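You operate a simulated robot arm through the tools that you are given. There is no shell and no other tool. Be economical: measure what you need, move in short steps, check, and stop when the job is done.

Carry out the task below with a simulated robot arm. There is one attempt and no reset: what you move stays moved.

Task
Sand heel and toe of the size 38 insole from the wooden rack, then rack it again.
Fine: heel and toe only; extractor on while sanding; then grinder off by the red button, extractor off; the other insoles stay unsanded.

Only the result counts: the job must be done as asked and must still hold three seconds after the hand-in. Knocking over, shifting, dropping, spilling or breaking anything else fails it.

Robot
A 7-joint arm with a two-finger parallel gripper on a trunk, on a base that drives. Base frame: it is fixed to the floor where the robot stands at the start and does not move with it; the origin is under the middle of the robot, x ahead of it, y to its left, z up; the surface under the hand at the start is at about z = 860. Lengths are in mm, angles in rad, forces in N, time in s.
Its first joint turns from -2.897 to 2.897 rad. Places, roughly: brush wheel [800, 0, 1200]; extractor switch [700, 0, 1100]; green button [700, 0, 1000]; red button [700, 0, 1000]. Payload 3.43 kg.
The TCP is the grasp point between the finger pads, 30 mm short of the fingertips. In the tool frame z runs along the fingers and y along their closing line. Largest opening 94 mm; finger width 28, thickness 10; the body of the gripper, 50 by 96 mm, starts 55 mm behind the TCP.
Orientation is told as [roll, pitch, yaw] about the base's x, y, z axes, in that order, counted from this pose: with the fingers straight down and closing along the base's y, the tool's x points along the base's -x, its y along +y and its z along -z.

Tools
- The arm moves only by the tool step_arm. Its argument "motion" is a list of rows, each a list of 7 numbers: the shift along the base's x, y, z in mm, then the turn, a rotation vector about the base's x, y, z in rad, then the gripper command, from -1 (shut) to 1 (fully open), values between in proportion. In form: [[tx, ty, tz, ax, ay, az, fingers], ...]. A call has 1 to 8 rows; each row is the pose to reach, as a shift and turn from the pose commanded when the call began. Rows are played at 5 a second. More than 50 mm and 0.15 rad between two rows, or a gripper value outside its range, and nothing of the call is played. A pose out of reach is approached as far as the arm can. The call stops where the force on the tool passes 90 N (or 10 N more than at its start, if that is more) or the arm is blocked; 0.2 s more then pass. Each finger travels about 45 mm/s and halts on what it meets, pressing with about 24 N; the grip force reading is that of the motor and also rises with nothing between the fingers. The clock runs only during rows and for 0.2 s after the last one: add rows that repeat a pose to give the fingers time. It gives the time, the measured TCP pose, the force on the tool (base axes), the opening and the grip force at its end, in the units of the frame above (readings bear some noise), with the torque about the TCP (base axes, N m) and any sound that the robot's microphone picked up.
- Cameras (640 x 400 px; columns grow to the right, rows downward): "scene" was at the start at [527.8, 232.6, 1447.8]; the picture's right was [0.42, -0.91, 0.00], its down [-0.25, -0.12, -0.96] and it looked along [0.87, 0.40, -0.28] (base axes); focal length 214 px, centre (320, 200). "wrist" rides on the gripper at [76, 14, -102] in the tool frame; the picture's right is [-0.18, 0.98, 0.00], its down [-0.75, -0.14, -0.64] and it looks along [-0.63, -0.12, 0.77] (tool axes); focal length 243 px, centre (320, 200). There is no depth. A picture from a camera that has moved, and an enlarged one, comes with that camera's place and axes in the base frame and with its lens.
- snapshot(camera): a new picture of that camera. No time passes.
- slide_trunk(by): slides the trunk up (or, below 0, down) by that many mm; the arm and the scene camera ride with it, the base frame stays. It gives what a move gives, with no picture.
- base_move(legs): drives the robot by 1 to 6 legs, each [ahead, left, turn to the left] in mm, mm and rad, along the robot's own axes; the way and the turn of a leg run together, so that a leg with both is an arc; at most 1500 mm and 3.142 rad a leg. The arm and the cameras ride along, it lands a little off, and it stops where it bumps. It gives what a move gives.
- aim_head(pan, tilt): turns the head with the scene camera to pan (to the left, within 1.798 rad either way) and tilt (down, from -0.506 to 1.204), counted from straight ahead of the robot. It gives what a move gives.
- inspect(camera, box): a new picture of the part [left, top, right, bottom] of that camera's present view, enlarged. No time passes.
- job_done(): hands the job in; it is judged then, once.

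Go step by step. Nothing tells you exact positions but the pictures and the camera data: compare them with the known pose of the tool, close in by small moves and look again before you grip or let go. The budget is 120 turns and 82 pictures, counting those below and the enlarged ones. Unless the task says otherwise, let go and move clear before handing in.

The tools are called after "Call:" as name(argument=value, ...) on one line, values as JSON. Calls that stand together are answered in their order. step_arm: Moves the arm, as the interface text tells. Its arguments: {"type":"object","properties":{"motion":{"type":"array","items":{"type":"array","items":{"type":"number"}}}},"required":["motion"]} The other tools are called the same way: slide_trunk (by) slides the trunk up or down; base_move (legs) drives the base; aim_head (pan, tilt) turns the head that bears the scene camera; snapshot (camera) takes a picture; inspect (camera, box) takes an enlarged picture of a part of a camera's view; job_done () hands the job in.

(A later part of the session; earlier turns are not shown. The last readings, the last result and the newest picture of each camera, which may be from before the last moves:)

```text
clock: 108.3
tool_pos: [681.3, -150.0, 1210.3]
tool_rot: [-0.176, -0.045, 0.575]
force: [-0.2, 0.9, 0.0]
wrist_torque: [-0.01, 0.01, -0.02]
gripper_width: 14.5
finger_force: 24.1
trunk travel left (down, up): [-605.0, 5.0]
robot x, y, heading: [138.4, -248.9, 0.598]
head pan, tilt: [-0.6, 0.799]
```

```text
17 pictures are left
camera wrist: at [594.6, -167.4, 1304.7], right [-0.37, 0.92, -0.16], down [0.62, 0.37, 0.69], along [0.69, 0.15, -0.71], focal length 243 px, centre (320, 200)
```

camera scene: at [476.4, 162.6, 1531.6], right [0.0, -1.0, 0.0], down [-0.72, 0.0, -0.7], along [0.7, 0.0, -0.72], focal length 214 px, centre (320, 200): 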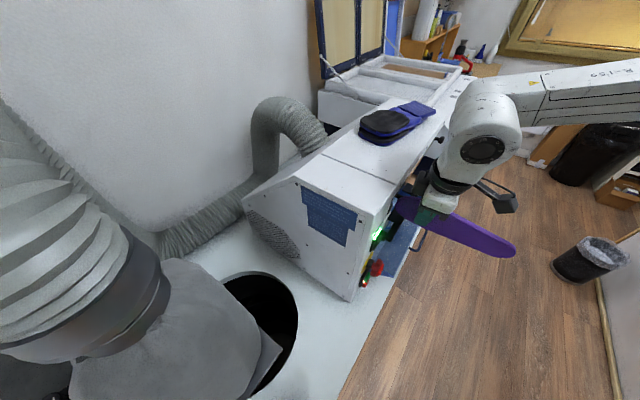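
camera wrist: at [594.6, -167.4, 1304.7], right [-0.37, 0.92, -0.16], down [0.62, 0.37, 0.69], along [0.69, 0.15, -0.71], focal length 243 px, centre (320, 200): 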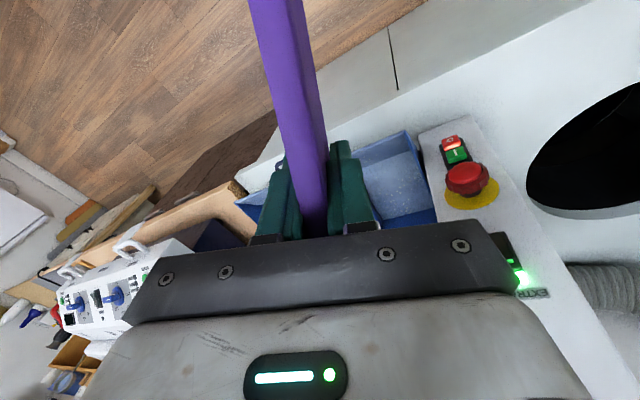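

Clear again and the insole sits unchanged in the grip. I'll level the tool, lift, and move the robot further right so it faces the drum squarely.

Call:
step_arm(motion=[[-10, -15, 30, 0.06, 0.067, 0, -1], [-20, -30, 60, 0.123, 0.134, 0, -1], [-30, -45, 95, 0.123, 0.134, 0, -1]])

Call:
base_move(legs=[[53, 21, 0], [182, -466, 0]])

Call:
snapshot(camera="scene")

```text
clock: 109.1
tool_pos: [651.4, -193.7, 1305.3]
tool_rot: [0.0, 0.002, 0.574]
force: [-0.2, -0.7, -0.3]
wrist_torque: [0.02, 0.01, 0.01]
gripper_width: 14.2
finger_force: 24.4
trunk travel left (down, up): [-605.0, 5.0]
robot x, y, heading: [139.5, -246.6, 0.6]
head pan, tilt: [-0.6, 0.799]
```

```text
clock: 112.6
tool_pos: [1093.2, -415.9, 1305.1]
tool_rot: [-0.002, 0.001, 0.579]
force: [-0.1, 0.1, 0.0]
wrist_torque: [0.04, 0.0, -0.03]
gripper_width: 14.2
finger_force: 23.8
trunk travel left (down, up): [-605.0, 5.0]
robot x, y, heading: [578.9, -470.9, 0.608]
head pan, tilt: [-0.6, 0.799]
```

```text
16 pictures are left
camera scene: at [916.5, -60.6, 1532.0], right [0.01, -1.0, 0.0], down [-0.72, 0.0, -0.7], along [0.7, 0.0, -0.72], focal length 214 px, centre (320, 200)
```

scene: 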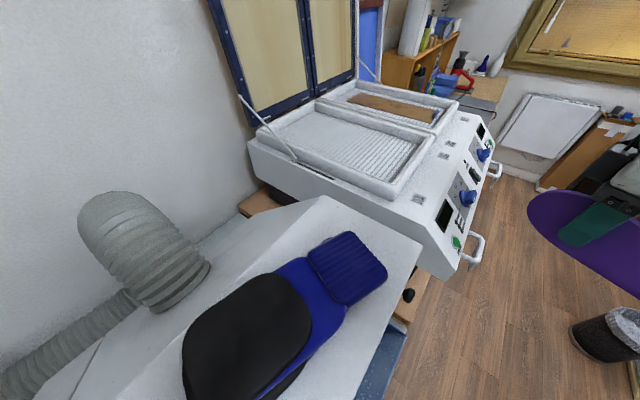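

The robot is opposite the drum. Backing a bit for arm room and swinging the hand over to the drum's line at a safe height.

Call:
base_move(legs=[[-112, -42, 0]])

Call:
step_arm(motion=[[-35, 23, 0, 0, 0, 0.0, -1], [-70, 46, 0, 0, 0, 0.07, -1], [-105, 70, 0, 0, 0, 0.14, -1], [-140, 94, 0, 0, 0, 0.21, -1], [-175, 118, 0, 0, 0, 0.28, -1], [-210, 141, 0, 0, 0, 0.35, -1], [-240, 162, 0, 0, 0, 0.39, -1]])

Call:
snapshot(camera="wrist")

```text
clock: 113.8
tool_pos: [1026.2, -514.6, 1304.6]
tool_rot: [-0.002, 0.002, 0.577]
force: [0.7, -0.6, -0.4]
wrist_torque: [0.0, 0.0, 0.02]
gripper_width: 14.0
finger_force: 23.7
trunk travel left (down, up): [-605.0, 5.0]
robot x, y, heading: [513.9, -569.1, 0.602]
head pan, tilt: [-0.6, 0.799]
```

```text
clock: 115.4
tool_pos: [927.4, -360.0, 1385.8]
tool_rot: [-0.017, 0.002, 0.963]
force: [30.8, -14.3, -7.5]
wrist_torque: [1.93, 2.57, 3.1]
gripper_width: 18.3
finger_force: 23.9
out of reach, approached as far as the arm can: row 3, 4, 5, 6, 7
trunk travel left (down, up): [-605.0, 5.0]
robot x, y, heading: [511.8, -570.6, 0.612]
head pan, tilt: [-0.6, 0.799]
stopped in row 7: the force on the tool passed its limit at 154 N (the readings are from after the stop); the commanded pose is now the measured one
```

```text
15 pictures are left
camera wrist: at [871.6, -413.3, 1489.1], right [-0.7, 0.71, -0.02], down [0.54, 0.55, 0.64], along [0.47, 0.44, -0.77], focal length 243 px, centre (320, 200)
```

wrist: 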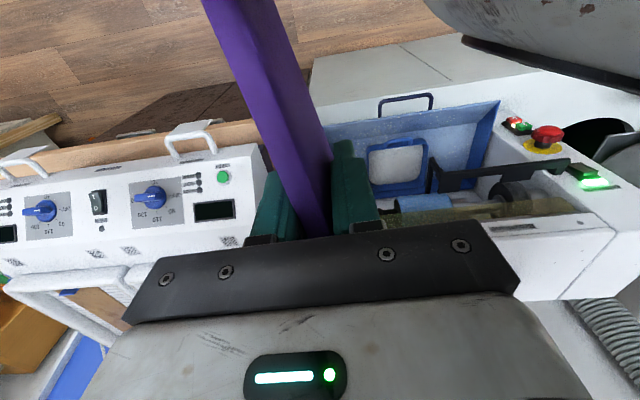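

The arm can't fold that close, and it drifted up and touched something, likely the robot's own head. Backing off toward where it came from and checking the insole.

Call:
step_arm(motion=[[15, -10, 0, 0, 0, 0, -1], [33, -22, 0, 0, 0, 0, -1], [50, -45, 0, 0, 0, 0, -1]])

Call:
base_move(legs=[[-103, -39, 0]])

Call:
snapshot(camera="wrist")

```text
clock: 116.2
tool_pos: [978.5, -403.7, 1386.1]
tool_rot: [-0.014, 0.008, 0.966]
force: [-0.6, 1.1, -0.3]
wrist_torque: [0.0, 0.0, 0.0]
gripper_width: 14.5
finger_force: 23.8
trunk travel left (down, up): [-605.0, 5.0]
robot x, y, heading: [514.2, -571.6, 0.61]
head pan, tilt: [-0.6, 0.799]
```

```text
clock: 117.6
tool_pos: [917.9, -491.2, 1385.6]
tool_rot: [-0.015, 0.005, 0.962]
force: [-0.6, 0.6, -0.4]
wrist_torque: [0.05, -0.04, 0.02]
gripper_width: 14.5
finger_force: 24.6
trunk travel left (down, up): [-605.0, 5.0]
robot x, y, heading: [451.9, -660.0, 0.603]
head pan, tilt: [-0.6, 0.799]
stopped in leg 1: the robot was blocked; the commanded pose is now the measured one
```

```text
14 pictures are left
camera wrist: at [861.1, -544.4, 1488.4], right [-0.7, 0.71, -0.02], down [0.54, 0.55, 0.64], along [0.47, 0.44, -0.77], focal length 243 px, centre (320, 200)
```

wrist: 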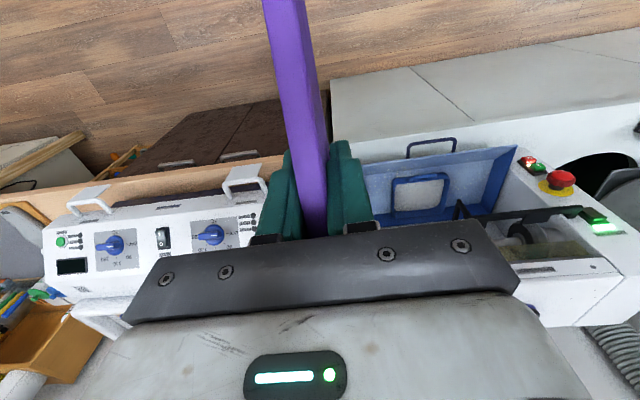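

The insole sprang back into place (14.5 mm, aligned). Now with more arm room, I'll go forward first and then sideways to the drum's line.

Call:
step_arm(motion=[[20.5, 30, -20, 0, 0, 0, -1], [41, 60, -40, 0, 0, 0, -1], [62, 91, -60, 0, 0, 0, -1], [24, 117, -70, 0, 0, 0, -1], [-15, 143, -80, 0, 0, 0, -1], [-54, 169, -90, 0, 0, 0.005, -1], [-93, 196, -100, 0, 0, 0.01, -1]])

Call:
snapshot(camera="wrist")

```text
clock: 119.2
tool_pos: [825.5, -294.9, 1286.0]
tool_rot: [-0.016, 0.005, 0.97]
force: [0.1, -0.7, -0.4]
wrist_torque: [0.06, -0.02, -0.04]
gripper_width: 14.2
finger_force: 23.5
trunk travel left (down, up): [-605.0, 5.0]
robot x, y, heading: [448.8, -662.8, 0.609]
head pan, tilt: [-0.6, 0.799]
```

```text
13 pictures are left
camera wrist: at [768.8, -348.3, 1388.7], right [-0.71, 0.71, -0.02], down [0.54, 0.55, 0.64], along [0.46, 0.44, -0.77], focal length 243 px, centre (320, 200)
```

wrist: 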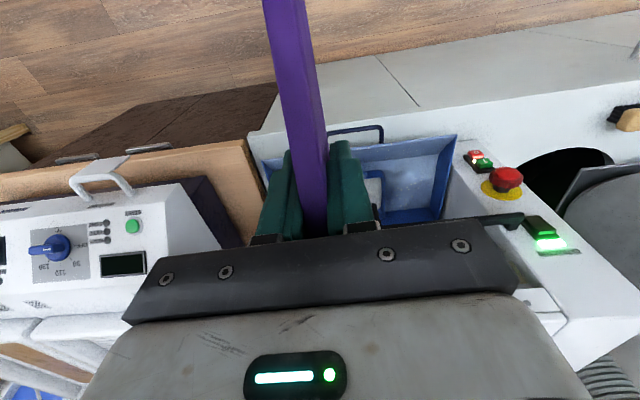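

On the drum's line. Lowering to drum height and advancing to just short of contact.

Call:
step_arm(motion=[[0, 0, -44, 0, 0, 0, -1], [0, 0, -87, 0, 0, 0, -1], [17, 25, -87, 0, 0, 0, -1], [34, 50, -87, 0, 0, 0, -1], [42, 62, -87, 0, 0, 0, -1]])

Call:
aim_head(pan=-0.5, tilt=1.1)

Call:
snapshot(camera="scene")

```text
clock: 120.4
tool_pos: [864.6, -235.9, 1199.8]
tool_rot: [-0.016, 0.006, 0.971]
force: [-0.6, 0.3, 0.4]
wrist_torque: [0.01, -0.02, -0.01]
gripper_width: 14.5
finger_force: 24.3
out of reach, approached as far as the arm can: row 1, 2
trunk travel left (down, up): [-605.0, 5.0]
robot x, y, heading: [449.8, -658.9, 0.609]
head pan, tilt: [-0.6, 0.799]
```

```text
clock: 121.2
tool_pos: [865.4, -235.7, 1200.4]
tool_rot: [-0.016, 0.006, 0.972]
force: [0.2, 0.7, -0.2]
wrist_torque: [0.0, 0.0, -0.03]
gripper_width: 14.3
finger_force: 23.4
trunk travel left (down, up): [-605.0, 5.0]
robot x, y, heading: [455.7, -658.3, 0.607]
head pan, tilt: [-0.499, 1.1]
```

```text
12 pictures are left
camera scene: at [768.2, -242.4, 1509.9], right [0.11, -0.99, 0.0], down [-0.89, -0.1, -0.45], along [0.45, 0.05, -0.89], focal length 214 px, centre (320, 200)
```

scene: 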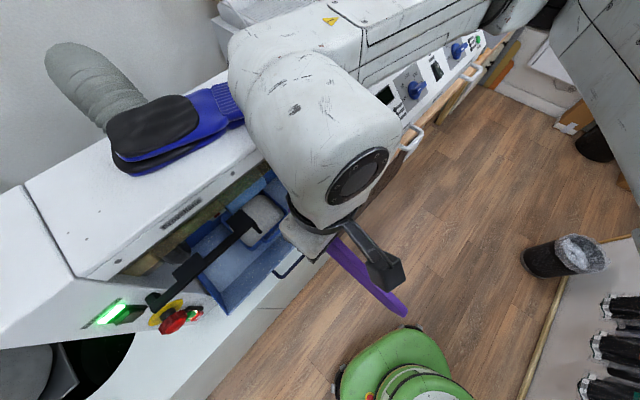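

Position looks right, with the insole pointing at the drum. Advancing gently toward contact.

Call:
step_arm(motion=[[5.6, 8.3, 0, 0, 0, 0, -1], [11.2, 16.6, 0, 0, 0, 0, -1], [13, 19, 0, 0, 0, 0, -1]])

Call:
step_arm(motion=[[1.7, 2.5, 0, 0, 0, 0, -1], [3.4, 5, 0, 0, 0, 0, -1]])

Call:
step_arm(motion=[[1.7, 2.5, 0, 0, 0, 0, -1], [3.4, 5, 0, 0, 0, 0, -1]])

```text
clock: 122.0
tool_pos: [879.4, -214.3, 1198.9]
tool_rot: [-0.016, 0.006, 0.973]
force: [-0.5, 0.2, -0.2]
wrist_torque: [0.05, -0.06, -0.01]
gripper_width: 14.6
finger_force: 24.2
trunk travel left (down, up): [-605.0, 5.0]
robot x, y, heading: [449.6, -660.9, 0.605]
head pan, tilt: [-0.499, 1.1]
```

```text
clock: 122.6
tool_pos: [881.8, -209.2, 1199.5]
tool_rot: [-0.015, 0.005, 0.97]
force: [-0.3, -0.5, 0.5]
wrist_torque: [-0.02, 0.01, 0.05]
gripper_width: 14.5
finger_force: 24.2
trunk travel left (down, up): [-605.0, 5.0]
robot x, y, heading: [453.8, -661.3, 0.606]
head pan, tilt: [-0.499, 1.1]
```

```text
clock: 123.2
tool_pos: [885.9, -203.9, 1199.5]
tool_rot: [-0.016, 0.004, 0.971]
force: [-0.7, -0.8, -1.0]
wrist_torque: [0.03, 0.0, 0.02]
gripper_width: 14.3
finger_force: 24.1
trunk travel left (down, up): [-605.0, 5.0]
robot x, y, heading: [449.1, -661.5, 0.608]
head pan, tilt: [-0.499, 1.1]
```

No contact yet; continuing in small steps.

Call:
step_arm(motion=[[1.7, 2.5, 0, 0, 0, 0, -1], [3.4, 5, 0, 0, 0, 0, -1], [5, 7.4, 0, 0, 0, 0, -1]])

Call:
step_arm(motion=[[1.7, 2.5, 0, 0, 0, 0, -1], [3.4, 5, 0, 0, 0, 0, -1]])

Call:
step_arm(motion=[[1.7, 2.5, 0, 0, 0, 0, -1], [3.4, 5, 0, 0, 0, 0, -1]])

```text
clock: 124.0
tool_pos: [889.4, -197.2, 1198.7]
tool_rot: [-0.017, 0.006, 0.973]
force: [-0.2, 0.3, -0.7]
wrist_torque: [0.0, -0.02, -0.01]
gripper_width: 14.3
finger_force: 23.4
trunk travel left (down, up): [-605.0, 5.0]
robot x, y, heading: [452.1, -662.3, 0.611]
head pan, tilt: [-0.499, 1.1]
```

```text
clock: 124.6
tool_pos: [893.0, -193.1, 1198.8]
tool_rot: [-0.016, 0.005, 0.971]
force: [-0.6, 0.4, -0.2]
wrist_torque: [0.03, 0.0, 0.0]
gripper_width: 14.4
finger_force: 24.2
trunk travel left (down, up): [-605.0, 5.0]
robot x, y, heading: [454.9, -661.2, 0.607]
head pan, tilt: [-0.499, 1.1]
```

```text
clock: 125.2
tool_pos: [897.0, -187.5, 1198.7]
tool_rot: [-0.015, 0.004, 0.971]
force: [-0.5, -1.5, 0.3]
wrist_torque: [0.05, 0.0, 0.03]
gripper_width: 14.6
finger_force: 24.4
trunk travel left (down, up): [-605.0, 5.0]
robot x, y, heading: [451.6, -660.7, 0.607]
head pan, tilt: [-0.499, 1.1]
```

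Still no contact; looking at the drum area.

Call:
inspect(camera="scene", box=[190, 140, 350, 280])

```text
2.86 times, centred on (270, 210) of scene
camera zoom: at [768.1, -242.4, 1509.9], right [0.11, -0.99, 0.0], down [-0.89, -0.1, -0.45], along [0.45, 0.05, -0.89], focal length 613 px, centre (463, 171)
```

zoom: 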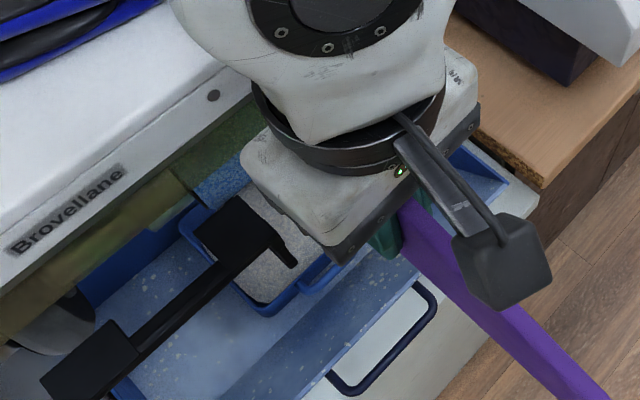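

The toe is close to the drum; gripper still has clearance to the fascia. Continuing.

Call:
step_arm(motion=[[1.7, 2.5, 0, 0, 0, 0, -1], [3.4, 5, 0, 0, 0, 0, -1]])

Call:
step_arm(motion=[[1.7, 2.5, 0, 0, 0, 0, -1], [2.8, 4.1, 0, 0, 0, 0, -1]])

Call:
step_arm(motion=[[1.7, 2.5, 0, 0, 0, 0, -1], [2.8, 4.1, 0, 0, 0, 0, -1]])

```text
clock: 125.8
tool_pos: [900.6, -183.3, 1199.2]
tool_rot: [-0.015, 0.005, 0.973]
force: [-0.2, -0.4, -0.3]
wrist_torque: [0.02, -0.01, -0.01]
gripper_width: 14.4
finger_force: 23.9
trunk travel left (down, up): [-605.0, 5.0]
robot x, y, heading: [453.0, -659.8, 0.604]
head pan, tilt: [-0.499, 1.1]
```

```text
clock: 126.4
tool_pos: [903.2, -178.6, 1198.4]
tool_rot: [-0.016, 0.005, 0.972]
force: [0.2, 0.0, 0.2]
wrist_torque: [0.04, -0.02, -0.01]
gripper_width: 14.1
finger_force: 23.4
trunk travel left (down, up): [-605.0, 5.0]
robot x, y, heading: [447.0, -660.8, 0.605]
head pan, tilt: [-0.499, 1.1]
```

```text
clock: 127.0
tool_pos: [905.9, -174.7, 1198.5]
tool_rot: [-0.018, 0.007, 0.972]
force: [0.0, -0.6, -0.2]
wrist_torque: [0.01, 0.0, 0.02]
gripper_width: 14.4
finger_force: 23.7
trunk travel left (down, up): [-605.0, 5.0]
robot x, y, heading: [453.9, -658.8, 0.606]
head pan, tilt: [-0.499, 1.1]
```

No force yet although the toe should be at the drum. Taking a tighter look at that spot.

Call:
inspect(camera="scene", box=[220, 150, 300, 220])

```text
5.71 times, centred on (260, 185) of scene
camera zoom: at [768.0, -242.4, 1509.9], right [0.11, -0.99, 0.0], down [-0.89, -0.1, -0.45], along [0.45, 0.05, -0.89], focal length 1226 px, centre (663, 286)
```

zoom: 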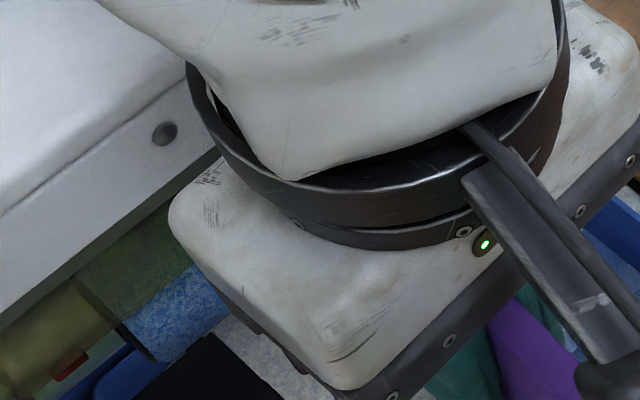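

From the earlier view I can tell the insole slipped about 35 mm heelward in the grip during the bump, so the toe is only ~80 mm ahead of the TCP. That explains the missing contact; continuing in 3 mm steps.

Call:
step_arm(motion=[[1.7, 2.5, 0, 0, 0, 0, -1], [2.2, 3.3, 0, 0, 0, 0, -1]])

Call:
step_arm(motion=[[1.7, 2.5, 0, 0, 0, 0, -1], [2.2, 3.3, 0, 0, 0, 0, -1]])

Call:
step_arm(motion=[[1.7, 2.5, 0, 0, 0, 0, -1], [2.2, 3.3, 0, 0, 0, 0, -1]])

```text
clock: 127.6
tool_pos: [907.9, -171.8, 1199.2]
tool_rot: [-0.016, 0.004, 0.973]
force: [-0.4, 0.5, 0.4]
wrist_torque: [0.0, -0.04, -0.02]
gripper_width: 14.2
finger_force: 23.6
trunk travel left (down, up): [-605.0, 5.0]
robot x, y, heading: [449.2, -661.3, 0.605]
head pan, tilt: [-0.499, 1.1]
```

```text
clock: 128.2
tool_pos: [910.4, -168.8, 1197.1]
tool_rot: [-0.016, 0.006, 0.97]
force: [0.0, 0.1, 0.1]
wrist_torque: [0.0, -0.03, 0.01]
gripper_width: 14.4
finger_force: 24.0
trunk travel left (down, up): [-605.0, 5.0]
robot x, y, heading: [450.0, -663.0, 0.605]
head pan, tilt: [-0.499, 1.1]
```

```text
clock: 128.8
tool_pos: [911.7, -163.6, 1199.4]
tool_rot: [-0.015, 0.007, 0.973]
force: [0.1, 0.4, -0.1]
wrist_torque: [0.01, -0.01, -0.02]
gripper_width: 14.2
finger_force: 24.1
trunk travel left (down, up): [-605.0, 5.0]
robot x, y, heading: [449.8, -660.5, 0.602]
head pan, tilt: [-0.499, 1.1]
```

Call:
step_arm(motion=[[1.7, 2.5, 0, 0, 0, 0, -1], [2.2, 3.3, 0, 0, 0, 0, -1]])

Call:
step_arm(motion=[[1.7, 2.5, 0, 0, 0, 0, -1], [2.2, 3.3, 0, 0, 0, 0, -1]])

Call:
step_arm(motion=[[1.7, 2.5, 0, 0, 0, 0, -1], [2.2, 3.3, 0, 0, 0, 0, -1]])

Call:
snapshot(camera="scene")

```text
clock: 129.4
tool_pos: [914.0, -163.5, 1199.0]
tool_rot: [-0.014, 0.012, 0.976]
force: [-18.6, -25.1, 3.8]
wrist_torque: [0.14, -0.11, -0.06]
gripper_width: 14.1
finger_force: 23.6
trunk travel left (down, up): [-605.0, 5.0]
robot x, y, heading: [453.6, -659.5, 0.606]
head pan, tilt: [-0.499, 1.1]
```

```text
clock: 130.0
tool_pos: [914.9, -160.6, 1200.0]
tool_rot: [-0.013, 0.01, 0.976]
force: [-21.1, -31.4, 6.7]
wrist_torque: [0.14, -0.13, -0.14]
gripper_width: 14.3
finger_force: 24.0
trunk travel left (down, up): [-605.0, 5.0]
robot x, y, heading: [452.1, -660.0, 0.602]
head pan, tilt: [-0.499, 1.1]
```

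```text
clock: 130.6
tool_pos: [918.0, -157.0, 1200.0]
tool_rot: [-0.016, 0.011, 0.974]
force: [-21.5, -31.7, 9.5]
wrist_torque: [0.32, -0.24, -0.18]
gripper_width: 14.5
finger_force: 24.0
trunk travel left (down, up): [-605.0, 5.0]
robot x, y, heading: [453.9, -660.2, 0.602]
head pan, tilt: [-0.499, 1.1]
```

```text
9 pictures are left
camera scene: at [767.7, -243.5, 1510.4], right [0.11, -0.99, 0.0], down [-0.89, -0.1, -0.45], along [0.45, 0.05, -0.89], focal length 214 px, centre (320, 200)
```

scene: 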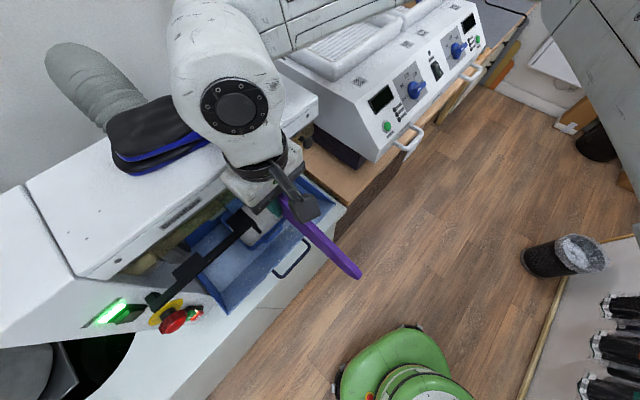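

Contact at about 38 N, but no sanding sound — I suspect the drum isn't turning. I'll back off and compare the hub's red mark with the earlier picture.

Call:
step_arm(motion=[[-5.6, -8.3, 0, 0, 0, 0, -1], [-14, -20.7, 0, 0, 0, 0, -1]])

Call:
inspect(camera="scene", box=[200, 160, 300, 240])

```text
clock: 131.2
tool_pos: [904.8, -174.0, 1200.0]
tool_rot: [-0.015, 0.002, 0.973]
force: [0.2, 0.3, -1.1]
wrist_torque: [0.02, 0.0, -0.02]
gripper_width: 14.3
finger_force: 24.3
trunk travel left (down, up): [-605.0, 5.0]
robot x, y, heading: [451.3, -660.0, 0.606]
head pan, tilt: [-0.499, 1.1]
```

```text
5.00 times, centred on (250, 200) of scene
camera zoom: at [767.7, -242.3, 1509.9], right [0.11, -0.99, 0.0], down [-0.89, -0.1, -0.45], along [0.45, 0.05, -0.89], focal length 1072 px, centre (670, 200)
```

zoom: 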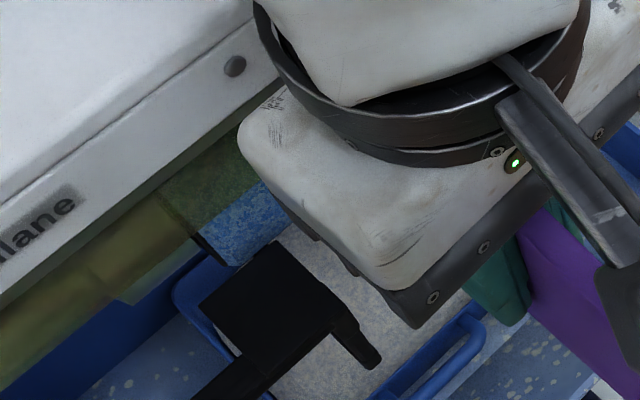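

The red mark has moved, so the drum is spinning and the toe had its contact. Now retreating, lifting, and turning the insole around to present the heel.

Call:
step_arm(motion=[[-17, -25, 0, 0, 0, 0, -1], [-34, -50, 0, 0, 0, 0, -1], [-51, -76, 0, 0, 0, 0, -1], [-61, -90, 35, 0, 0, 0, -1], [-71, -105, 70, 0, 0, 0, -1]])

Call:
step_arm(motion=[[0, 0, 0, 0, 0, -0.14, -1], [0, 0, 0, 0, 0, -0.28, -1], [0, 0, 0, 0, 0, -0.42, -1], [0, 0, 0, 0, 0, -0.56, -1], [0, 0, 0, 0, 0, -0.7, -1], [0, 0, 0, 0, 0, -0.84, -1], [0, 0, 0, 0, 0, -0.98, -1], [0, 0, 0, 0, 0, -1.12, -1]])

Call:
step_arm(motion=[[0, 0, 0, 0, 0, -0.14, -1], [0, 0, 0, 0, 0, -0.28, -1], [0, 0, 0, 0, 0, -0.42, -1], [0, 0, 0, 0, 0, -0.56, -1], [0, 0, 0, 0, 0, -0.7, -1], [0, 0, 0, 0, 0, -0.84, -1], [0, 0, 0, 0, 0, -0.98, -1], [0, 0, 0, 0, 0, -1.12, -1]])

```text
clock: 132.4
tool_pos: [834.9, -281.6, 1268.8]
tool_rot: [-0.017, 0.007, 0.974]
force: [-0.5, 1.2, 0.5]
wrist_torque: [0.03, -0.01, 0.01]
gripper_width: 14.4
finger_force: 24.1
trunk travel left (down, up): [-605.0, 5.0]
robot x, y, heading: [451.9, -660.3, 0.609]
head pan, tilt: [-0.499, 1.1]
```

```text
clock: 134.2
tool_pos: [834.9, -282.3, 1269.6]
tool_rot: [-0.017, 0.007, -0.15]
force: [0.5, 0.9, -0.1]
wrist_torque: [-0.01, -0.02, -0.06]
gripper_width: 14.4
finger_force: 24.1
trunk travel left (down, up): [-605.0, 5.0]
robot x, y, heading: [454.9, -661.5, 0.602]
head pan, tilt: [-0.499, 1.1]
```

```text
clock: 136.0
tool_pos: [834.7, -281.8, 1269.4]
tool_rot: [-0.017, 0.003, -1.27]
force: [0.7, -0.2, 0.2]
wrist_torque: [0.0, 0.02, 0.01]
gripper_width: 14.4
finger_force: 24.5
trunk travel left (down, up): [-605.0, 5.0]
robot x, y, heading: [455.5, -660.5, 0.605]
head pan, tilt: [-0.499, 1.1]
```

Rotation works smoothly. Completing it, then lowering toward the drum with the heel leading.

Call:
step_arm(motion=[[0, 0, 0, 0, 0, -0.14, -1], [0, 0, 0, 0, 0, -0.28, -1], [0, 0, 0, 0, 0, -0.42, -1], [0, 0, 0, 0, 0, -0.56, -1], [0, 0, 0, 0, 0, -0.7, -1], [0, 0, 0, 0, 0, -0.84, -1], [0, 0, 0, 0, 0, -0.895, -1]])

Call:
snapshot(camera="wrist")

Call:
inspect(camera="scene", box=[200, 100, 480, 340])

```text
clock: 137.6
tool_pos: [835.0, -280.3, 1269.7]
tool_rot: [-0.015, 0.004, -2.163]
force: [0.9, -0.6, 0.6]
wrist_torque: [-0.01, 0.03, -0.01]
gripper_width: 14.6
finger_force: 23.9
trunk travel left (down, up): [-605.0, 5.0]
robot x, y, heading: [450.2, -659.3, 0.602]
head pan, tilt: [-0.499, 1.1]
```

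```text
7 pictures are left
camera wrist: at [889.6, -227.3, 1371.7], right [0.71, -0.7, -0.02], down [-0.53, -0.55, 0.64], along [-0.46, -0.45, -0.77], focal length 243 px, centre (320, 200)
```

wrist: 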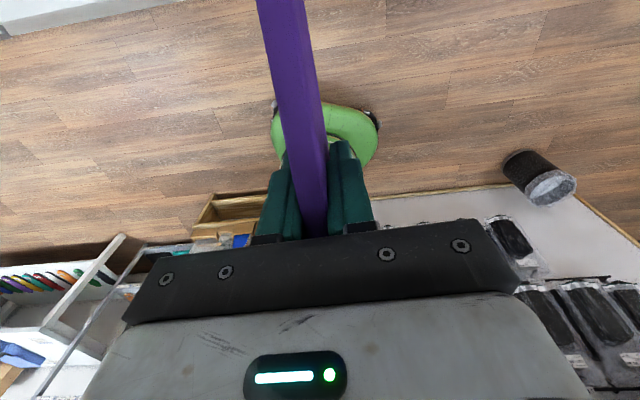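

```text
1.67 times, centred on (340, 220) of scene
camera zoom: at [767.8, -242.7, 1510.1], right [0.11, -0.99, 0.0], down [-0.89, -0.1, -0.45], along [0.45, 0.05, -0.89], focal length 358 px, centre (287, 167)
```

zoom: 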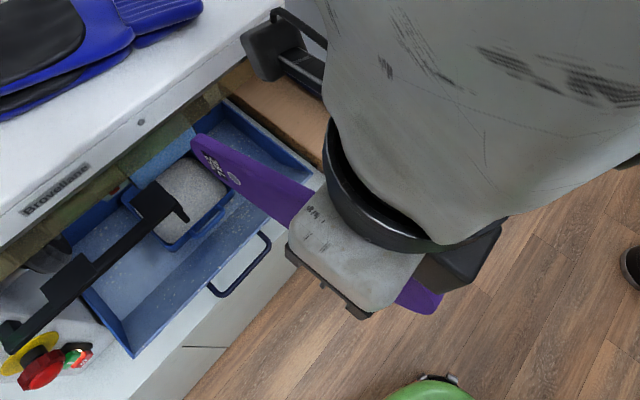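

The heel (label end) points at the drum, ~160 mm ahead of the TCP. Lowering and approaching the drum.

Call:
step_arm(motion=[[10, 14, -35, 0, 0, 0, -1], [20, 29, -69, 0, 0, 0, -1], [25, 37, -69, 0, 0, 0, -1]])

Call:
step_arm(motion=[[1.7, 2.5, 0, 0, 0, 0, -1], [3.4, 5, 0, 0, 0, 0, -1]])

Call:
step_arm(motion=[[1.1, 1.7, 0, 0, 0, 0, -1], [2.2, 3.3, 0, 0, 0, 0, -1]])

Call:
step_arm(motion=[[1.1, 1.7, 0, 0, 0, 0, -1], [1.7, 2.5, 0, 0, 0, 0, -1]])

```text
clock: 138.4
tool_pos: [859.5, -244.0, 1198.0]
tool_rot: [-0.015, 0.005, -2.163]
force: [0.8, -0.8, -0.9]
wrist_torque: [-0.02, 0.0, 0.01]
gripper_width: 14.4
finger_force: 23.9
trunk travel left (down, up): [-605.0, 5.0]
robot x, y, heading: [453.6, -660.9, 0.607]
head pan, tilt: [-0.499, 1.1]
```

```text
clock: 139.0
tool_pos: [862.8, -239.3, 1199.4]
tool_rot: [-0.015, 0.008, -2.165]
force: [0.0, -0.1, -0.4]
wrist_torque: [0.0, 0.01, 0.0]
gripper_width: 14.4
finger_force: 23.8
trunk travel left (down, up): [-605.0, 5.0]
robot x, y, heading: [449.8, -663.5, 0.606]
head pan, tilt: [-0.499, 1.1]
```

```text
clock: 139.6
tool_pos: [865.5, -235.8, 1199.8]
tool_rot: [-0.016, 0.006, -2.163]
force: [-0.3, -0.5, 0.3]
wrist_torque: [-0.01, 0.02, 0.02]
gripper_width: 14.0
finger_force: 23.7
trunk travel left (down, up): [-605.0, 5.0]
robot x, y, heading: [448.4, -659.6, 0.605]
head pan, tilt: [-0.499, 1.1]
```

```text
clock: 140.2
tool_pos: [866.0, -234.2, 1200.6]
tool_rot: [-0.014, 0.002, -2.164]
force: [-2.4, -3.4, -6.1]
wrist_torque: [-0.9, 0.57, -0.04]
gripper_width: 14.3
finger_force: 23.7
trunk travel left (down, up): [-605.0, 5.0]
robot x, y, heading: [453.5, -654.7, 0.607]
head pan, tilt: [-0.499, 1.1]
```

Light heel contact: ~4 N normal with ~6 N downward drag, which fits a spinning drum. Holding and pressing slightly more to see how it responds.

Call:
step_arm(motion=[[0, 0, 0, 0, 0, 0, -1], [0, 0, 0, 0, 0, 0, -1], [0.6, 0.8, 0, 0, 0, 0, -1], [0.6, 0.8, 0, 0, 0, 0, -1]])

Call:
step_arm(motion=[[0.8, 1.2, 0, 0, 0, 0, -1], [0.8, 1.2, 0, 0, 0, 0, -1], [0.8, 1.2, 0, 0, 0, 0, -1]])

```text
clock: 141.2
tool_pos: [867.5, -232.4, 1200.3]
tool_rot: [-0.016, 0.005, -2.163]
force: [-2.1, -1.8, -4.8]
wrist_torque: [-0.65, 0.44, 0.0]
gripper_width: 14.5
finger_force: 24.2
trunk travel left (down, up): [-605.0, 5.0]
robot x, y, heading: [450.9, -662.5, 0.603]
head pan, tilt: [-0.499, 1.1]
```

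```text
clock: 142.0
tool_pos: [868.2, -230.4, 1200.0]
tool_rot: [-0.015, 0.005, -2.163]
force: [-0.9, -2.8, -3.2]
wrist_torque: [-0.56, 0.4, 0.0]
gripper_width: 14.4
finger_force: 23.8
trunk travel left (down, up): [-605.0, 5.0]
robot x, y, heading: [448.6, -662.2, 0.606]
head pan, tilt: [-0.499, 1.1]
```

Checking with a picture whether the drum turns and how the heel meets it.

Call:
inspect(camera="scene", box=[195, 160, 295, 240])

```text
5.00 times, centred on (245, 200) of scene
camera zoom: at [767.7, -242.7, 1510.1], right [0.11, -0.99, 0.0], down [-0.89, -0.1, -0.45], along [0.45, 0.05, -0.89], focal length 1072 px, centre (695, 200)
```

zoom: 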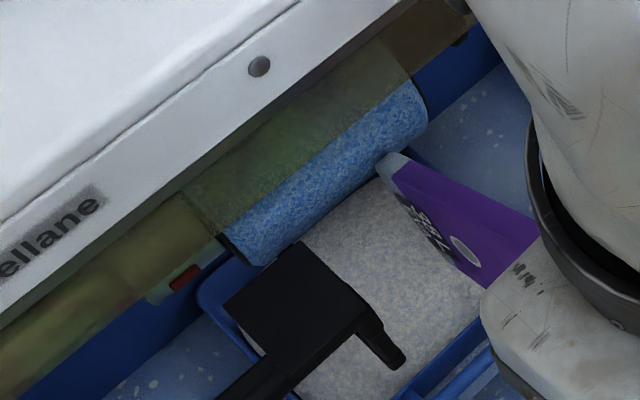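

The heel end now shows a clean pale sanded band, so the drum works. Backing off and inspecting the toe end the same way.

Call:
step_arm(motion=[[-8, -12, 0, 0, 0, 0, -1], [-14, -21, 0, 0, 0, 0, -1], [-24, -36, 35, 0, 0, 0, -1], [-33, -50, 70, 0, 0, 0, -1]])

Call:
inspect(camera="scene", box=[340, 240, 440, 320])

```text
clock: 143.0
tool_pos: [834.4, -281.8, 1268.6]
tool_rot: [-0.015, 0.004, -2.163]
force: [-0.5, -0.1, -0.4]
wrist_torque: [0.0, 0.02, 0.0]
gripper_width: 14.3
finger_force: 24.2
trunk travel left (down, up): [-605.0, 5.0]
robot x, y, heading: [451.3, -660.0, 0.604]
head pan, tilt: [-0.499, 1.1]
```

```text
5.00 times, centred on (390, 280) of scene
camera zoom: at [767.7, -242.4, 1510.0], right [0.11, -0.99, 0.0], down [-0.89, -0.1, -0.45], along [0.45, 0.05, -0.89], focal length 1072 px, centre (-30, -200)
```

zoom: 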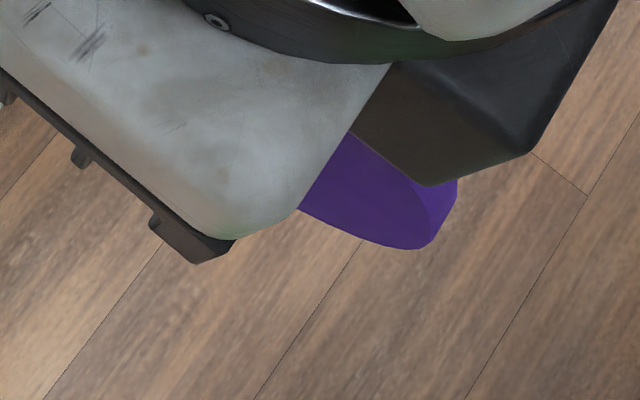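

The toe shows no sanded band: the earlier contact was the gripper against the housing since the toe is short in the grip. I'll turn the insole back and tilt the tool forward so the toe leads clear of the gripper.

Call:
step_arm(motion=[[0, 0, 0, 0, 0, 0.14, -1], [0, 0, 0, 0, 0, 0.28, -1], [0, 0, 0, 0, 0, 0.42, -1], [0, 0, 0, 0, 0, 0.56, -1], [0, 0, 0, 0, 0, 0.7, -1], [0, 0, 0, 0, 0, 0.84, -1], [0, 0, 0, 0, 0, 0.98, -1], [0, 0, 0, 0, 0, 1.12, -1]])

Call:
step_arm(motion=[[0, 0, 0, 0, 0, 0.14, -1], [0, 0, 0, 0, 0, 0.28, -1], [0, 0, 0, 0, 0, 0.42, -1], [0, 0, 0, 0, 0, 0.56, -1], [0, 0, 0, 0, 0, 0.7, -1], [0, 0, 0, 0, 0, 0.84, -1], [0, 0, 0, 0, 0, 0.98, -1], [0, 0, 0, 0, 0, 1.12, -1]])

Call:
step_arm(motion=[[0, 0, 0, 0, 0, 0.14, -1], [0, 0, 0, 0, 0, 0.28, -1], [0, 0, 0, 0, 0, 0.42, -1], [0, 0, 0, 0, 0, 0.56, -1], [0, 0, 0, 0, 0, 0.7, -1], [0, 0, 0, 0, 0, 0.84, -1], [0, 0, 0, 0, 0, 0.895, -1]])

Call:
step_arm(motion=[[6, 9, 0, 0.083, -0.056, 0, -1], [12, 18, 0, 0.166, -0.112, 0, -1], [18, 27, 0, 0.249, -0.168, 0, -1], [25, 37, 0, 0.331, -0.224, 0, -1]])

```text
clock: 144.8
tool_pos: [835.6, -279.5, 1269.2]
tool_rot: [-0.016, 0.005, -1.041]
force: [-0.1, -0.2, -0.2]
wrist_torque: [-0.02, 0.02, 0.01]
gripper_width: 14.4
finger_force: 24.3
trunk travel left (down, up): [-605.0, 5.0]
robot x, y, heading: [450.7, -660.7, 0.606]
head pan, tilt: [-0.499, 1.1]
```

```text
clock: 146.6
tool_pos: [835.1, -279.9, 1269.4]
tool_rot: [-0.016, 0.007, 0.08]
force: [-0.3, -0.1, 0.0]
wrist_torque: [0.0, -0.03, 0.01]
gripper_width: 14.4
finger_force: 24.1
trunk travel left (down, up): [-605.0, 5.0]
robot x, y, heading: [451.3, -660.2, 0.604]
head pan, tilt: [-0.499, 1.1]
```

```text
clock: 148.2
tool_pos: [834.5, -279.4, 1269.7]
tool_rot: [-0.016, 0.007, 0.975]
force: [0.3, -0.6, -0.8]
wrist_torque: [0.0, -0.01, 0.01]
gripper_width: 14.3
finger_force: 24.0
trunk travel left (down, up): [-605.0, 5.0]
robot x, y, heading: [453.6, -663.3, 0.603]
head pan, tilt: [-0.499, 1.1]
```

```text
clock: 149.2
tool_pos: [864.5, -227.4, 1273.4]
tool_rot: [0.004, -0.383, 0.966]
force: [-1.5, -0.4, 0.6]
wrist_torque: [-0.02, -0.07, -0.04]
gripper_width: 14.5
finger_force: 23.8
out of reach, approached as far as the arm can: row 3, 4
trunk travel left (down, up): [-605.0, 5.0]
robot x, y, heading: [454.1, -659.0, 0.607]
head pan, tilt: [-0.499, 1.1]
```

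Tilted about 0.38 rad. Lowering to bring the toe to drum height, still short of contact.

Call:
step_arm(motion=[[10, 14, -35, 0, 0, 0, -1], [18, 26, -70, 0, 0, 0, -1], [25, 36, -102, 0, 0, 0, -1]])

```text
clock: 150.0
tool_pos: [891.1, -194.5, 1170.9]
tool_rot: [-0.017, -0.395, 0.972]
force: [0.4, 0.4, -0.9]
wrist_torque: [0.0, -0.03, 0.0]
gripper_width: 14.5
finger_force: 23.9
trunk travel left (down, up): [-605.0, 5.0]
robot x, y, heading: [452.3, -666.0, 0.606]
head pan, tilt: [-0.499, 1.1]
```

Reached cleanly. Advancing in small steps to toe contact.

Call:
step_arm(motion=[[5.6, 8.3, 0, 0, 0, 0, -1], [9, 13.2, 0, 0, 0, 0, -1]])

Call:
step_arm(motion=[[1.7, 2.5, 0, 0, 0, 0, -1], [2.8, 4.1, 0, 0, 0, 0, -1]])

Call:
step_arm(motion=[[1.1, 1.7, 0, 0, 0, 0, -1], [2.2, 3.3, 0, 0, 0, 0, -1]])

Call:
step_arm(motion=[[1.1, 1.7, 0, 0, 0, 0, -1], [2.2, 3.3, 0, 0, 0, 0, -1]])

```text
clock: 150.6
tool_pos: [900.0, -180.4, 1173.7]
tool_rot: [-0.015, -0.395, 0.972]
force: [-0.5, 0.3, 0.5]
wrist_torque: [0.0, 0.03, -0.01]
gripper_width: 14.3
finger_force: 24.0
trunk travel left (down, up): [-605.0, 5.0]
robot x, y, heading: [453.8, -662.6, 0.608]
head pan, tilt: [-0.499, 1.1]
```

```text
clock: 151.2
tool_pos: [905.6, -174.9, 1173.9]
tool_rot: [-0.015, -0.394, 0.973]
force: [-0.4, -0.3, 0.0]
wrist_torque: [0.04, 0.01, 0.01]
gripper_width: 14.5
finger_force: 24.0
trunk travel left (down, up): [-605.0, 5.0]
robot x, y, heading: [452.3, -661.6, 0.605]
head pan, tilt: [-0.499, 1.1]
```

```text
clock: 151.8
tool_pos: [906.2, -171.2, 1173.6]
tool_rot: [-0.014, -0.392, 0.973]
force: [-0.3, -0.3, -0.5]
wrist_torque: [0.04, 0.0, 0.03]
gripper_width: 14.3
finger_force: 23.2
trunk travel left (down, up): [-605.0, 5.0]
robot x, y, heading: [454.6, -664.0, 0.6]
head pan, tilt: [-0.499, 1.1]
```

```text
clock: 152.4
tool_pos: [909.4, -169.5, 1172.0]
tool_rot: [-0.015, -0.395, 0.972]
force: [0.1, 0.5, -1.7]
wrist_torque: [0.0, 0.02, 0.01]
gripper_width: 14.2
finger_force: 24.2
trunk travel left (down, up): [-605.0, 5.0]
robot x, y, heading: [455.2, -664.9, 0.605]
head pan, tilt: [-0.499, 1.1]
```

Call:
step_arm(motion=[[1.1, 1.7, 0, 0, 0, 0, -1], [1.7, 2.5, 0, 0, 0, 0, -1]])

Call:
step_arm(motion=[[1.1, 1.7, 0, 0, 0, 0, -1], [1.7, 2.5, 0, 0, 0, 0, -1]])

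Call:
step_arm(motion=[[1.1, 1.7, 0, 0, 0, 0, -1], [1.7, 2.5, 0, 0, 0, 0, -1]])

Call:
step_arm(motion=[[1.1, 1.7, 0, 0, 0, 0, -1], [1.7, 2.5, 0, 0, 0, 0, -1]])

```text
clock: 153.0
tool_pos: [910.8, -165.5, 1173.2]
tool_rot: [-0.014, -0.394, 0.972]
force: [-0.1, -0.3, 0.5]
wrist_torque: [-0.01, 0.01, 0.01]
gripper_width: 14.5
finger_force: 24.1
trunk travel left (down, up): [-605.0, 5.0]
robot x, y, heading: [454.3, -662.5, 0.602]
head pan, tilt: [-0.499, 1.1]
```

```text
clock: 153.6
tool_pos: [911.9, -163.6, 1172.2]
tool_rot: [-0.015, -0.395, 0.971]
force: [-0.2, -0.9, -0.4]
wrist_torque: [0.02, -0.02, 0.05]
gripper_width: 14.2
finger_force: 23.8
trunk travel left (down, up): [-605.0, 5.0]
robot x, y, heading: [451.7, -663.1, 0.607]
head pan, tilt: [-0.499, 1.1]
```

```text
clock: 154.2
tool_pos: [914.6, -161.0, 1173.0]
tool_rot: [-0.013, -0.393, 0.972]
force: [-0.1, 0.3, -0.5]
wrist_torque: [0.03, 0.01, -0.02]
gripper_width: 14.3
finger_force: 24.0
trunk travel left (down, up): [-605.0, 5.0]
robot x, y, heading: [450.5, -660.3, 0.608]
head pan, tilt: [-0.499, 1.1]
```

```text
clock: 154.8
tool_pos: [916.2, -158.2, 1173.3]
tool_rot: [-0.014, -0.393, 0.973]
force: [0.1, 0.6, 0.5]
wrist_torque: [-0.01, -0.01, -0.04]
gripper_width: 14.2
finger_force: 24.4
trunk travel left (down, up): [-605.0, 5.0]
robot x, y, heading: [452.8, -660.2, 0.606]
head pan, tilt: [-0.499, 1.1]
```

Call:
step_arm(motion=[[1.1, 1.7, 0, 0, 0, 0, -1], [2.2, 3.3, 0, 0, 0, 0, -1]])

Call:
step_arm(motion=[[1.1, 1.7, 0, 0, 0, 0, -1], [2.2, 3.3, 0, 0, 0, 0, -1]])

Call:
step_arm(motion=[[1.1, 1.7, 0, 0, 0, 0, -1], [1.7, 2.5, 0, 0, 0, 0, -1]])

Call:
step_arm(motion=[[1.1, 1.7, 0, 0, 0, 0, -1], [1.7, 2.5, 0, 0, 0, 0, -1]])

```text
clock: 155.4
tool_pos: [918.0, -156.2, 1171.8]
tool_rot: [-0.013, -0.394, 0.973]
force: [-1.0, -0.5, -0.5]
wrist_torque: [-0.03, 0.01, 0.04]
gripper_width: 14.3
finger_force: 24.3
trunk travel left (down, up): [-605.0, 5.0]
robot x, y, heading: [452.4, -657.3, 0.603]
head pan, tilt: [-0.499, 1.1]
```

```text
clock: 156.0
tool_pos: [917.7, -155.1, 1172.1]
tool_rot: [-0.014, -0.388, 0.972]
force: [-14.2, -23.6, -0.3]
wrist_torque: [0.38, -0.28, -0.16]
gripper_width: 14.2
finger_force: 24.4
trunk travel left (down, up): [-605.0, 5.0]
robot x, y, heading: [452.5, -660.0, 0.607]
head pan, tilt: [-0.499, 1.1]
```

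```text
clock: 156.6
tool_pos: [919.0, -153.7, 1172.1]
tool_rot: [-0.012, -0.387, 0.974]
force: [-22.8, -33.1, -3.8]
wrist_torque: [0.43, -0.26, -0.16]
gripper_width: 14.8
finger_force: 24.3
trunk travel left (down, up): [-605.0, 5.0]
robot x, y, heading: [454.9, -660.0, 0.607]
head pan, tilt: [-0.499, 1.1]
```

```text
clock: 157.2
tool_pos: [920.6, -150.8, 1173.1]
tool_rot: [-0.012, -0.387, 0.974]
force: [-23.2, -34.3, -2.2]
wrist_torque: [0.51, -0.33, -0.13]
gripper_width: 14.4
finger_force: 23.2
trunk travel left (down, up): [-605.0, 5.0]
robot x, y, heading: [452.9, -658.6, 0.606]
head pan, tilt: [-0.499, 1.1]
```

The contact torque places that touch near z≈1190, i.e. the shield edge above the drum. I'll back off, go 28 mm lower, and come in again.

Call:
step_arm(motion=[[-7, -10.3, 0, 0, 0, 0, -1], [-11, -16.5, -14, 0, 0, 0, -1], [-11, -16.5, -28, 0, 0, 0, -1]])

Call:
step_arm(motion=[[1.7, 2.5, 0, 0, 0, 0, -1], [3.4, 5, 0, 0, 0, 0, -1], [5, 7.4, 0, 0, 0, 0, -1]])

Call:
step_arm(motion=[[1.1, 1.7, 0, 0, 0, 0, -1], [2.2, 3.3, 0, 0, 0, 0, -1]])

Call:
step_arm(motion=[[1.1, 1.7, 0, 0, 0, 0, -1], [1.7, 2.5, 0, 0, 0, 0, -1]])

```text
clock: 158.0
tool_pos: [914.3, -164.5, 1143.5]
tool_rot: [-0.014, -0.396, 0.973]
force: [0.3, 0.0, 0.2]
wrist_torque: [-0.02, 0.0, 0.0]
gripper_width: 14.7
finger_force: 24.0
trunk travel left (down, up): [-605.0, 5.0]
robot x, y, heading: [453.0, -658.0, 0.602]
head pan, tilt: [-0.499, 1.1]
```

```text
clock: 158.8
tool_pos: [918.7, -156.7, 1144.0]
tool_rot: [-0.014, -0.395, 0.973]
force: [-0.6, -0.6, -0.5]
wrist_torque: [0.02, -0.03, -0.04]
gripper_width: 14.2
finger_force: 24.1
trunk travel left (down, up): [-605.0, 5.0]
robot x, y, heading: [452.3, -661.7, 0.606]
head pan, tilt: [-0.499, 1.1]
```

```text
clock: 159.4
tool_pos: [921.2, -152.6, 1144.3]
tool_rot: [-0.014, -0.395, 0.972]
force: [0.1, -0.3, 0.2]
wrist_torque: [-0.03, -0.02, -0.01]
gripper_width: 14.3
finger_force: 23.8
trunk travel left (down, up): [-605.0, 5.0]
robot x, y, heading: [452.9, -660.3, 0.603]
head pan, tilt: [-0.499, 1.1]
```

```text
clock: 160.0
tool_pos: [921.5, -151.2, 1145.5]
tool_rot: [-0.014, -0.396, 0.971]
force: [-0.2, 0.7, -0.3]
wrist_torque: [0.03, 0.01, -0.01]
gripper_width: 14.1
finger_force: 23.7
trunk travel left (down, up): [-605.0, 5.0]
robot x, y, heading: [446.4, -663.3, 0.606]
head pan, tilt: [-0.499, 1.1]
```

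No shield contact now. Continuing forward in small steps.

Call:
step_arm(motion=[[1.1, 1.7, 0, 0, 0, 0, -1], [1.7, 2.5, 0, 0, 0, 0, -1]])

Call:
step_arm(motion=[[1.1, 1.7, 0, 0, 0, 0, -1], [1.7, 2.5, 0, 0, 0, 0, -1]])

Call:
step_arm(motion=[[1.1, 1.7, 0, 0, 0, 0, -1], [1.7, 2.5, 0, 0, 0, 0, -1]])

Call:
step_arm(motion=[[1.1, 1.7, 0, 0, 0, 0, -1], [1.7, 2.5, 0, 0, 0, 0, -1]])

```text
clock: 160.6
tool_pos: [924.3, -149.3, 1144.4]
tool_rot: [-0.013, -0.395, 0.973]
force: [0.1, 0.0, -0.3]
wrist_torque: [0.02, -0.03, 0.03]
gripper_width: 14.6
finger_force: 23.9
trunk travel left (down, up): [-605.0, 5.0]
robot x, y, heading: [451.7, -660.9, 0.606]
head pan, tilt: [-0.499, 1.1]
```

```text
clock: 161.2
tool_pos: [925.1, -145.6, 1144.5]
tool_rot: [-0.013, -0.395, 0.974]
force: [0.2, 0.4, -0.1]
wrist_torque: [0.0, 0.0, -0.01]
gripper_width: 14.6
finger_force: 23.5
trunk travel left (down, up): [-605.0, 5.0]
robot x, y, heading: [451.3, -658.7, 0.607]
head pan, tilt: [-0.499, 1.1]
```

```text
clock: 161.8
tool_pos: [926.3, -143.5, 1143.9]
tool_rot: [-0.014, -0.392, 0.972]
force: [-1.1, -1.5, -1.0]
wrist_torque: [0.12, -0.08, -0.03]
gripper_width: 14.5
finger_force: 23.9
trunk travel left (down, up): [-605.0, 5.0]
robot x, y, heading: [447.9, -661.6, 0.604]
head pan, tilt: [-0.499, 1.1]
```

```text
clock: 162.4
tool_pos: [927.5, -143.1, 1143.8]
tool_rot: [-0.012, -0.389, 0.972]
force: [-14.0, -19.5, -3.3]
wrist_torque: [0.47, -0.37, 0.06]
gripper_width: 14.9
finger_force: 23.6
trunk travel left (down, up): [-605.0, 5.0]
robot x, y, heading: [454.6, -664.3, 0.603]
head pan, tilt: [-0.499, 1.1]
```

Stiff contact again; I need to see what the toe is touching.

Call:
inspect(camera="scene", box=[200, 130, 300, 210])

```text
5.00 times, centred on (250, 170) of scene
camera zoom: at [767.5, -243.5, 1510.2], right [0.11, -0.99, 0.0], down [-0.89, -0.1, -0.45], along [0.45, 0.05, -0.89], focal length 1072 px, centre (670, 350)
```

zoom: 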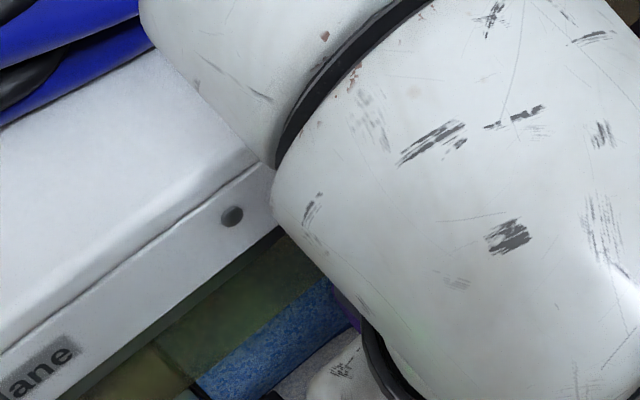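

The toe is right at the drum here. I'll hold the contact for a moment with a small extra push, then retreat and untilt for inspection.

Call:
step_arm(motion=[[0.6, 0.8, 0, 0, 0, 0, -1], [0.6, 0.8, 0, 0, 0, 0, -1], [0.6, 0.8, 0, 0, 0, 0, -1], [0.6, 0.8, 0, 0, 0, 0, -1], [0.6, 0.8, 0, 0, 0, 0, -1], [0.6, 0.8, 0, 0, 0, 0, -1]])

Call:
step_arm(motion=[[-12, -18, 0, 0, 0, 0, -1], [-25, -37, 10, 0, 0, 0, -1], [-40, -58, 40, 0, 0, 0, -1], [-55, -80, 75, -0.08, 0.055, 0, -1], [-66, -97, 105, -0.16, 0.11, 0, -1], [-78, -115, 125, -0.24, 0.165, 0, -1], [-92, -136, 125, -0.325, 0.22, 0, -1]])

```text
clock: 163.8
tool_pos: [928.7, -139.8, 1144.6]
tool_rot: [-0.014, -0.394, 0.972]
force: [-13.1, -19.3, -3.0]
wrist_torque: [0.08, -0.02, -0.03]
gripper_width: 14.5
finger_force: 24.0
trunk travel left (down, up): [-605.0, 5.0]
robot x, y, heading: [451.0, -658.3, 0.609]
head pan, tilt: [-0.499, 1.1]
```

```text
clock: 165.4
tool_pos: [836.2, -277.8, 1270.0]
tool_rot: [-0.015, -0.001, 0.974]
force: [0.2, -0.4, 0.1]
wrist_torque: [0.02, -0.03, -0.01]
gripper_width: 14.6
finger_force: 24.2
trunk travel left (down, up): [-605.0, 5.0]
robot x, y, heading: [451.4, -659.5, 0.603]
head pan, tilt: [-0.499, 1.1]
```

Now turning to view the toe end.

Call:
step_arm(motion=[[0, 0, 0, 0, 0, -0.14, -1], [0, 0, 0, 0, 0, -0.28, -1], [0, 0, 0, 0, 0, -0.42, -1], [0, 0, 0, 0, 0, -0.56, -1], [0, 0, 0, 0, 0, -0.7, -1], [0, 0, 0, 0, 0, -0.84, -1], [0, 0, 0, 0, 0, -0.98, -1], [0, 0, 0, 0, 0, -1.12, -1]])

Call:
step_arm(motion=[[0, 0, 0, 0, 0, -0.14, -1], [0, 0, 0, 0, 0, -0.28, -1], [0, 0, 0, 0, 0, -0.42, -1], [0, 0, 0, 0, 0, -0.56, -1], [0, 0, 0, 0, 0, -0.7, -1], [0, 0, 0, 0, 0, -0.84, -1], [0, 0, 0, 0, 0, -0.98, -1], [0, 0, 0, 0, 0, -1.12, -1]])

Call:
step_arm(motion=[[0, 0, 0, 0, 0, -0.14, -1], [0, 0, 0, 0, 0, -0.28, -1], [0, 0, 0, 0, 0, -0.42, -1], [0, 0, 0, 0, 0, -0.56, -1], [0, 0, 0, 0, 0, -0.7, -1], [0, 0, 0, 0, 0, -0.84, -1], [0, 0, 0, 0, 0, -0.895, -1]])

Call:
inspect(camera="scene", box=[240, 140, 440, 320])

```text
clock: 167.2
tool_pos: [837.6, -275.6, 1270.0]
tool_rot: [-0.014, -0.001, -0.152]
force: [0.1, 0.2, -0.5]
wrist_torque: [0.03, 0.02, 0.02]
gripper_width: 14.8
finger_force: 23.4
trunk travel left (down, up): [-605.0, 5.0]
robot x, y, heading: [450.5, -662.6, 0.608]
head pan, tilt: [-0.499, 1.1]
```

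```text
clock: 169.0
tool_pos: [837.7, -275.6, 1269.1]
tool_rot: [-0.016, -0.002, -1.27]
force: [-0.4, -0.7, 0.0]
wrist_torque: [0.01, -0.05, 0.02]
gripper_width: 14.5
finger_force: 24.2
trunk travel left (down, up): [-605.0, 5.0]
robot x, y, heading: [452.1, -660.5, 0.601]
head pan, tilt: [-0.499, 1.1]
```

```text
clock: 170.6
tool_pos: [837.0, -276.6, 1268.7]
tool_rot: [-0.017, -0.003, -2.166]
force: [0.3, 0.2, -0.3]
wrist_torque: [-0.02, 0.01, -0.02]
gripper_width: 14.3
finger_force: 24.0
trunk travel left (down, up): [-605.0, 5.0]
robot x, y, heading: [448.0, -660.7, 0.601]
head pan, tilt: [-0.499, 1.1]
```

```text
2.22 times, centred on (340, 230) of scene
camera zoom: at [767.7, -242.7, 1510.1], right [0.11, -0.99, 0.0], down [-0.89, -0.1, -0.45], along [0.45, 0.05, -0.89], focal length 477 px, centre (276, 133)
```

zoom: 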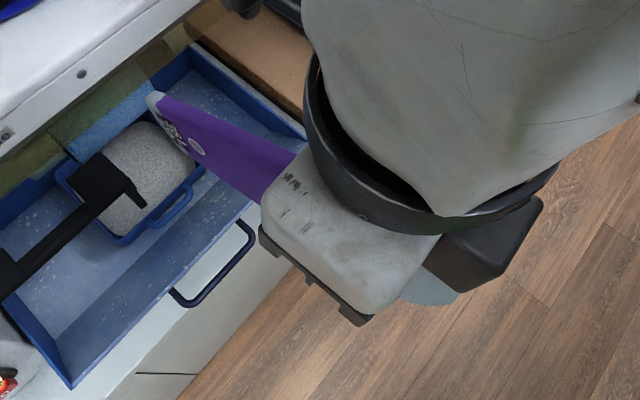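

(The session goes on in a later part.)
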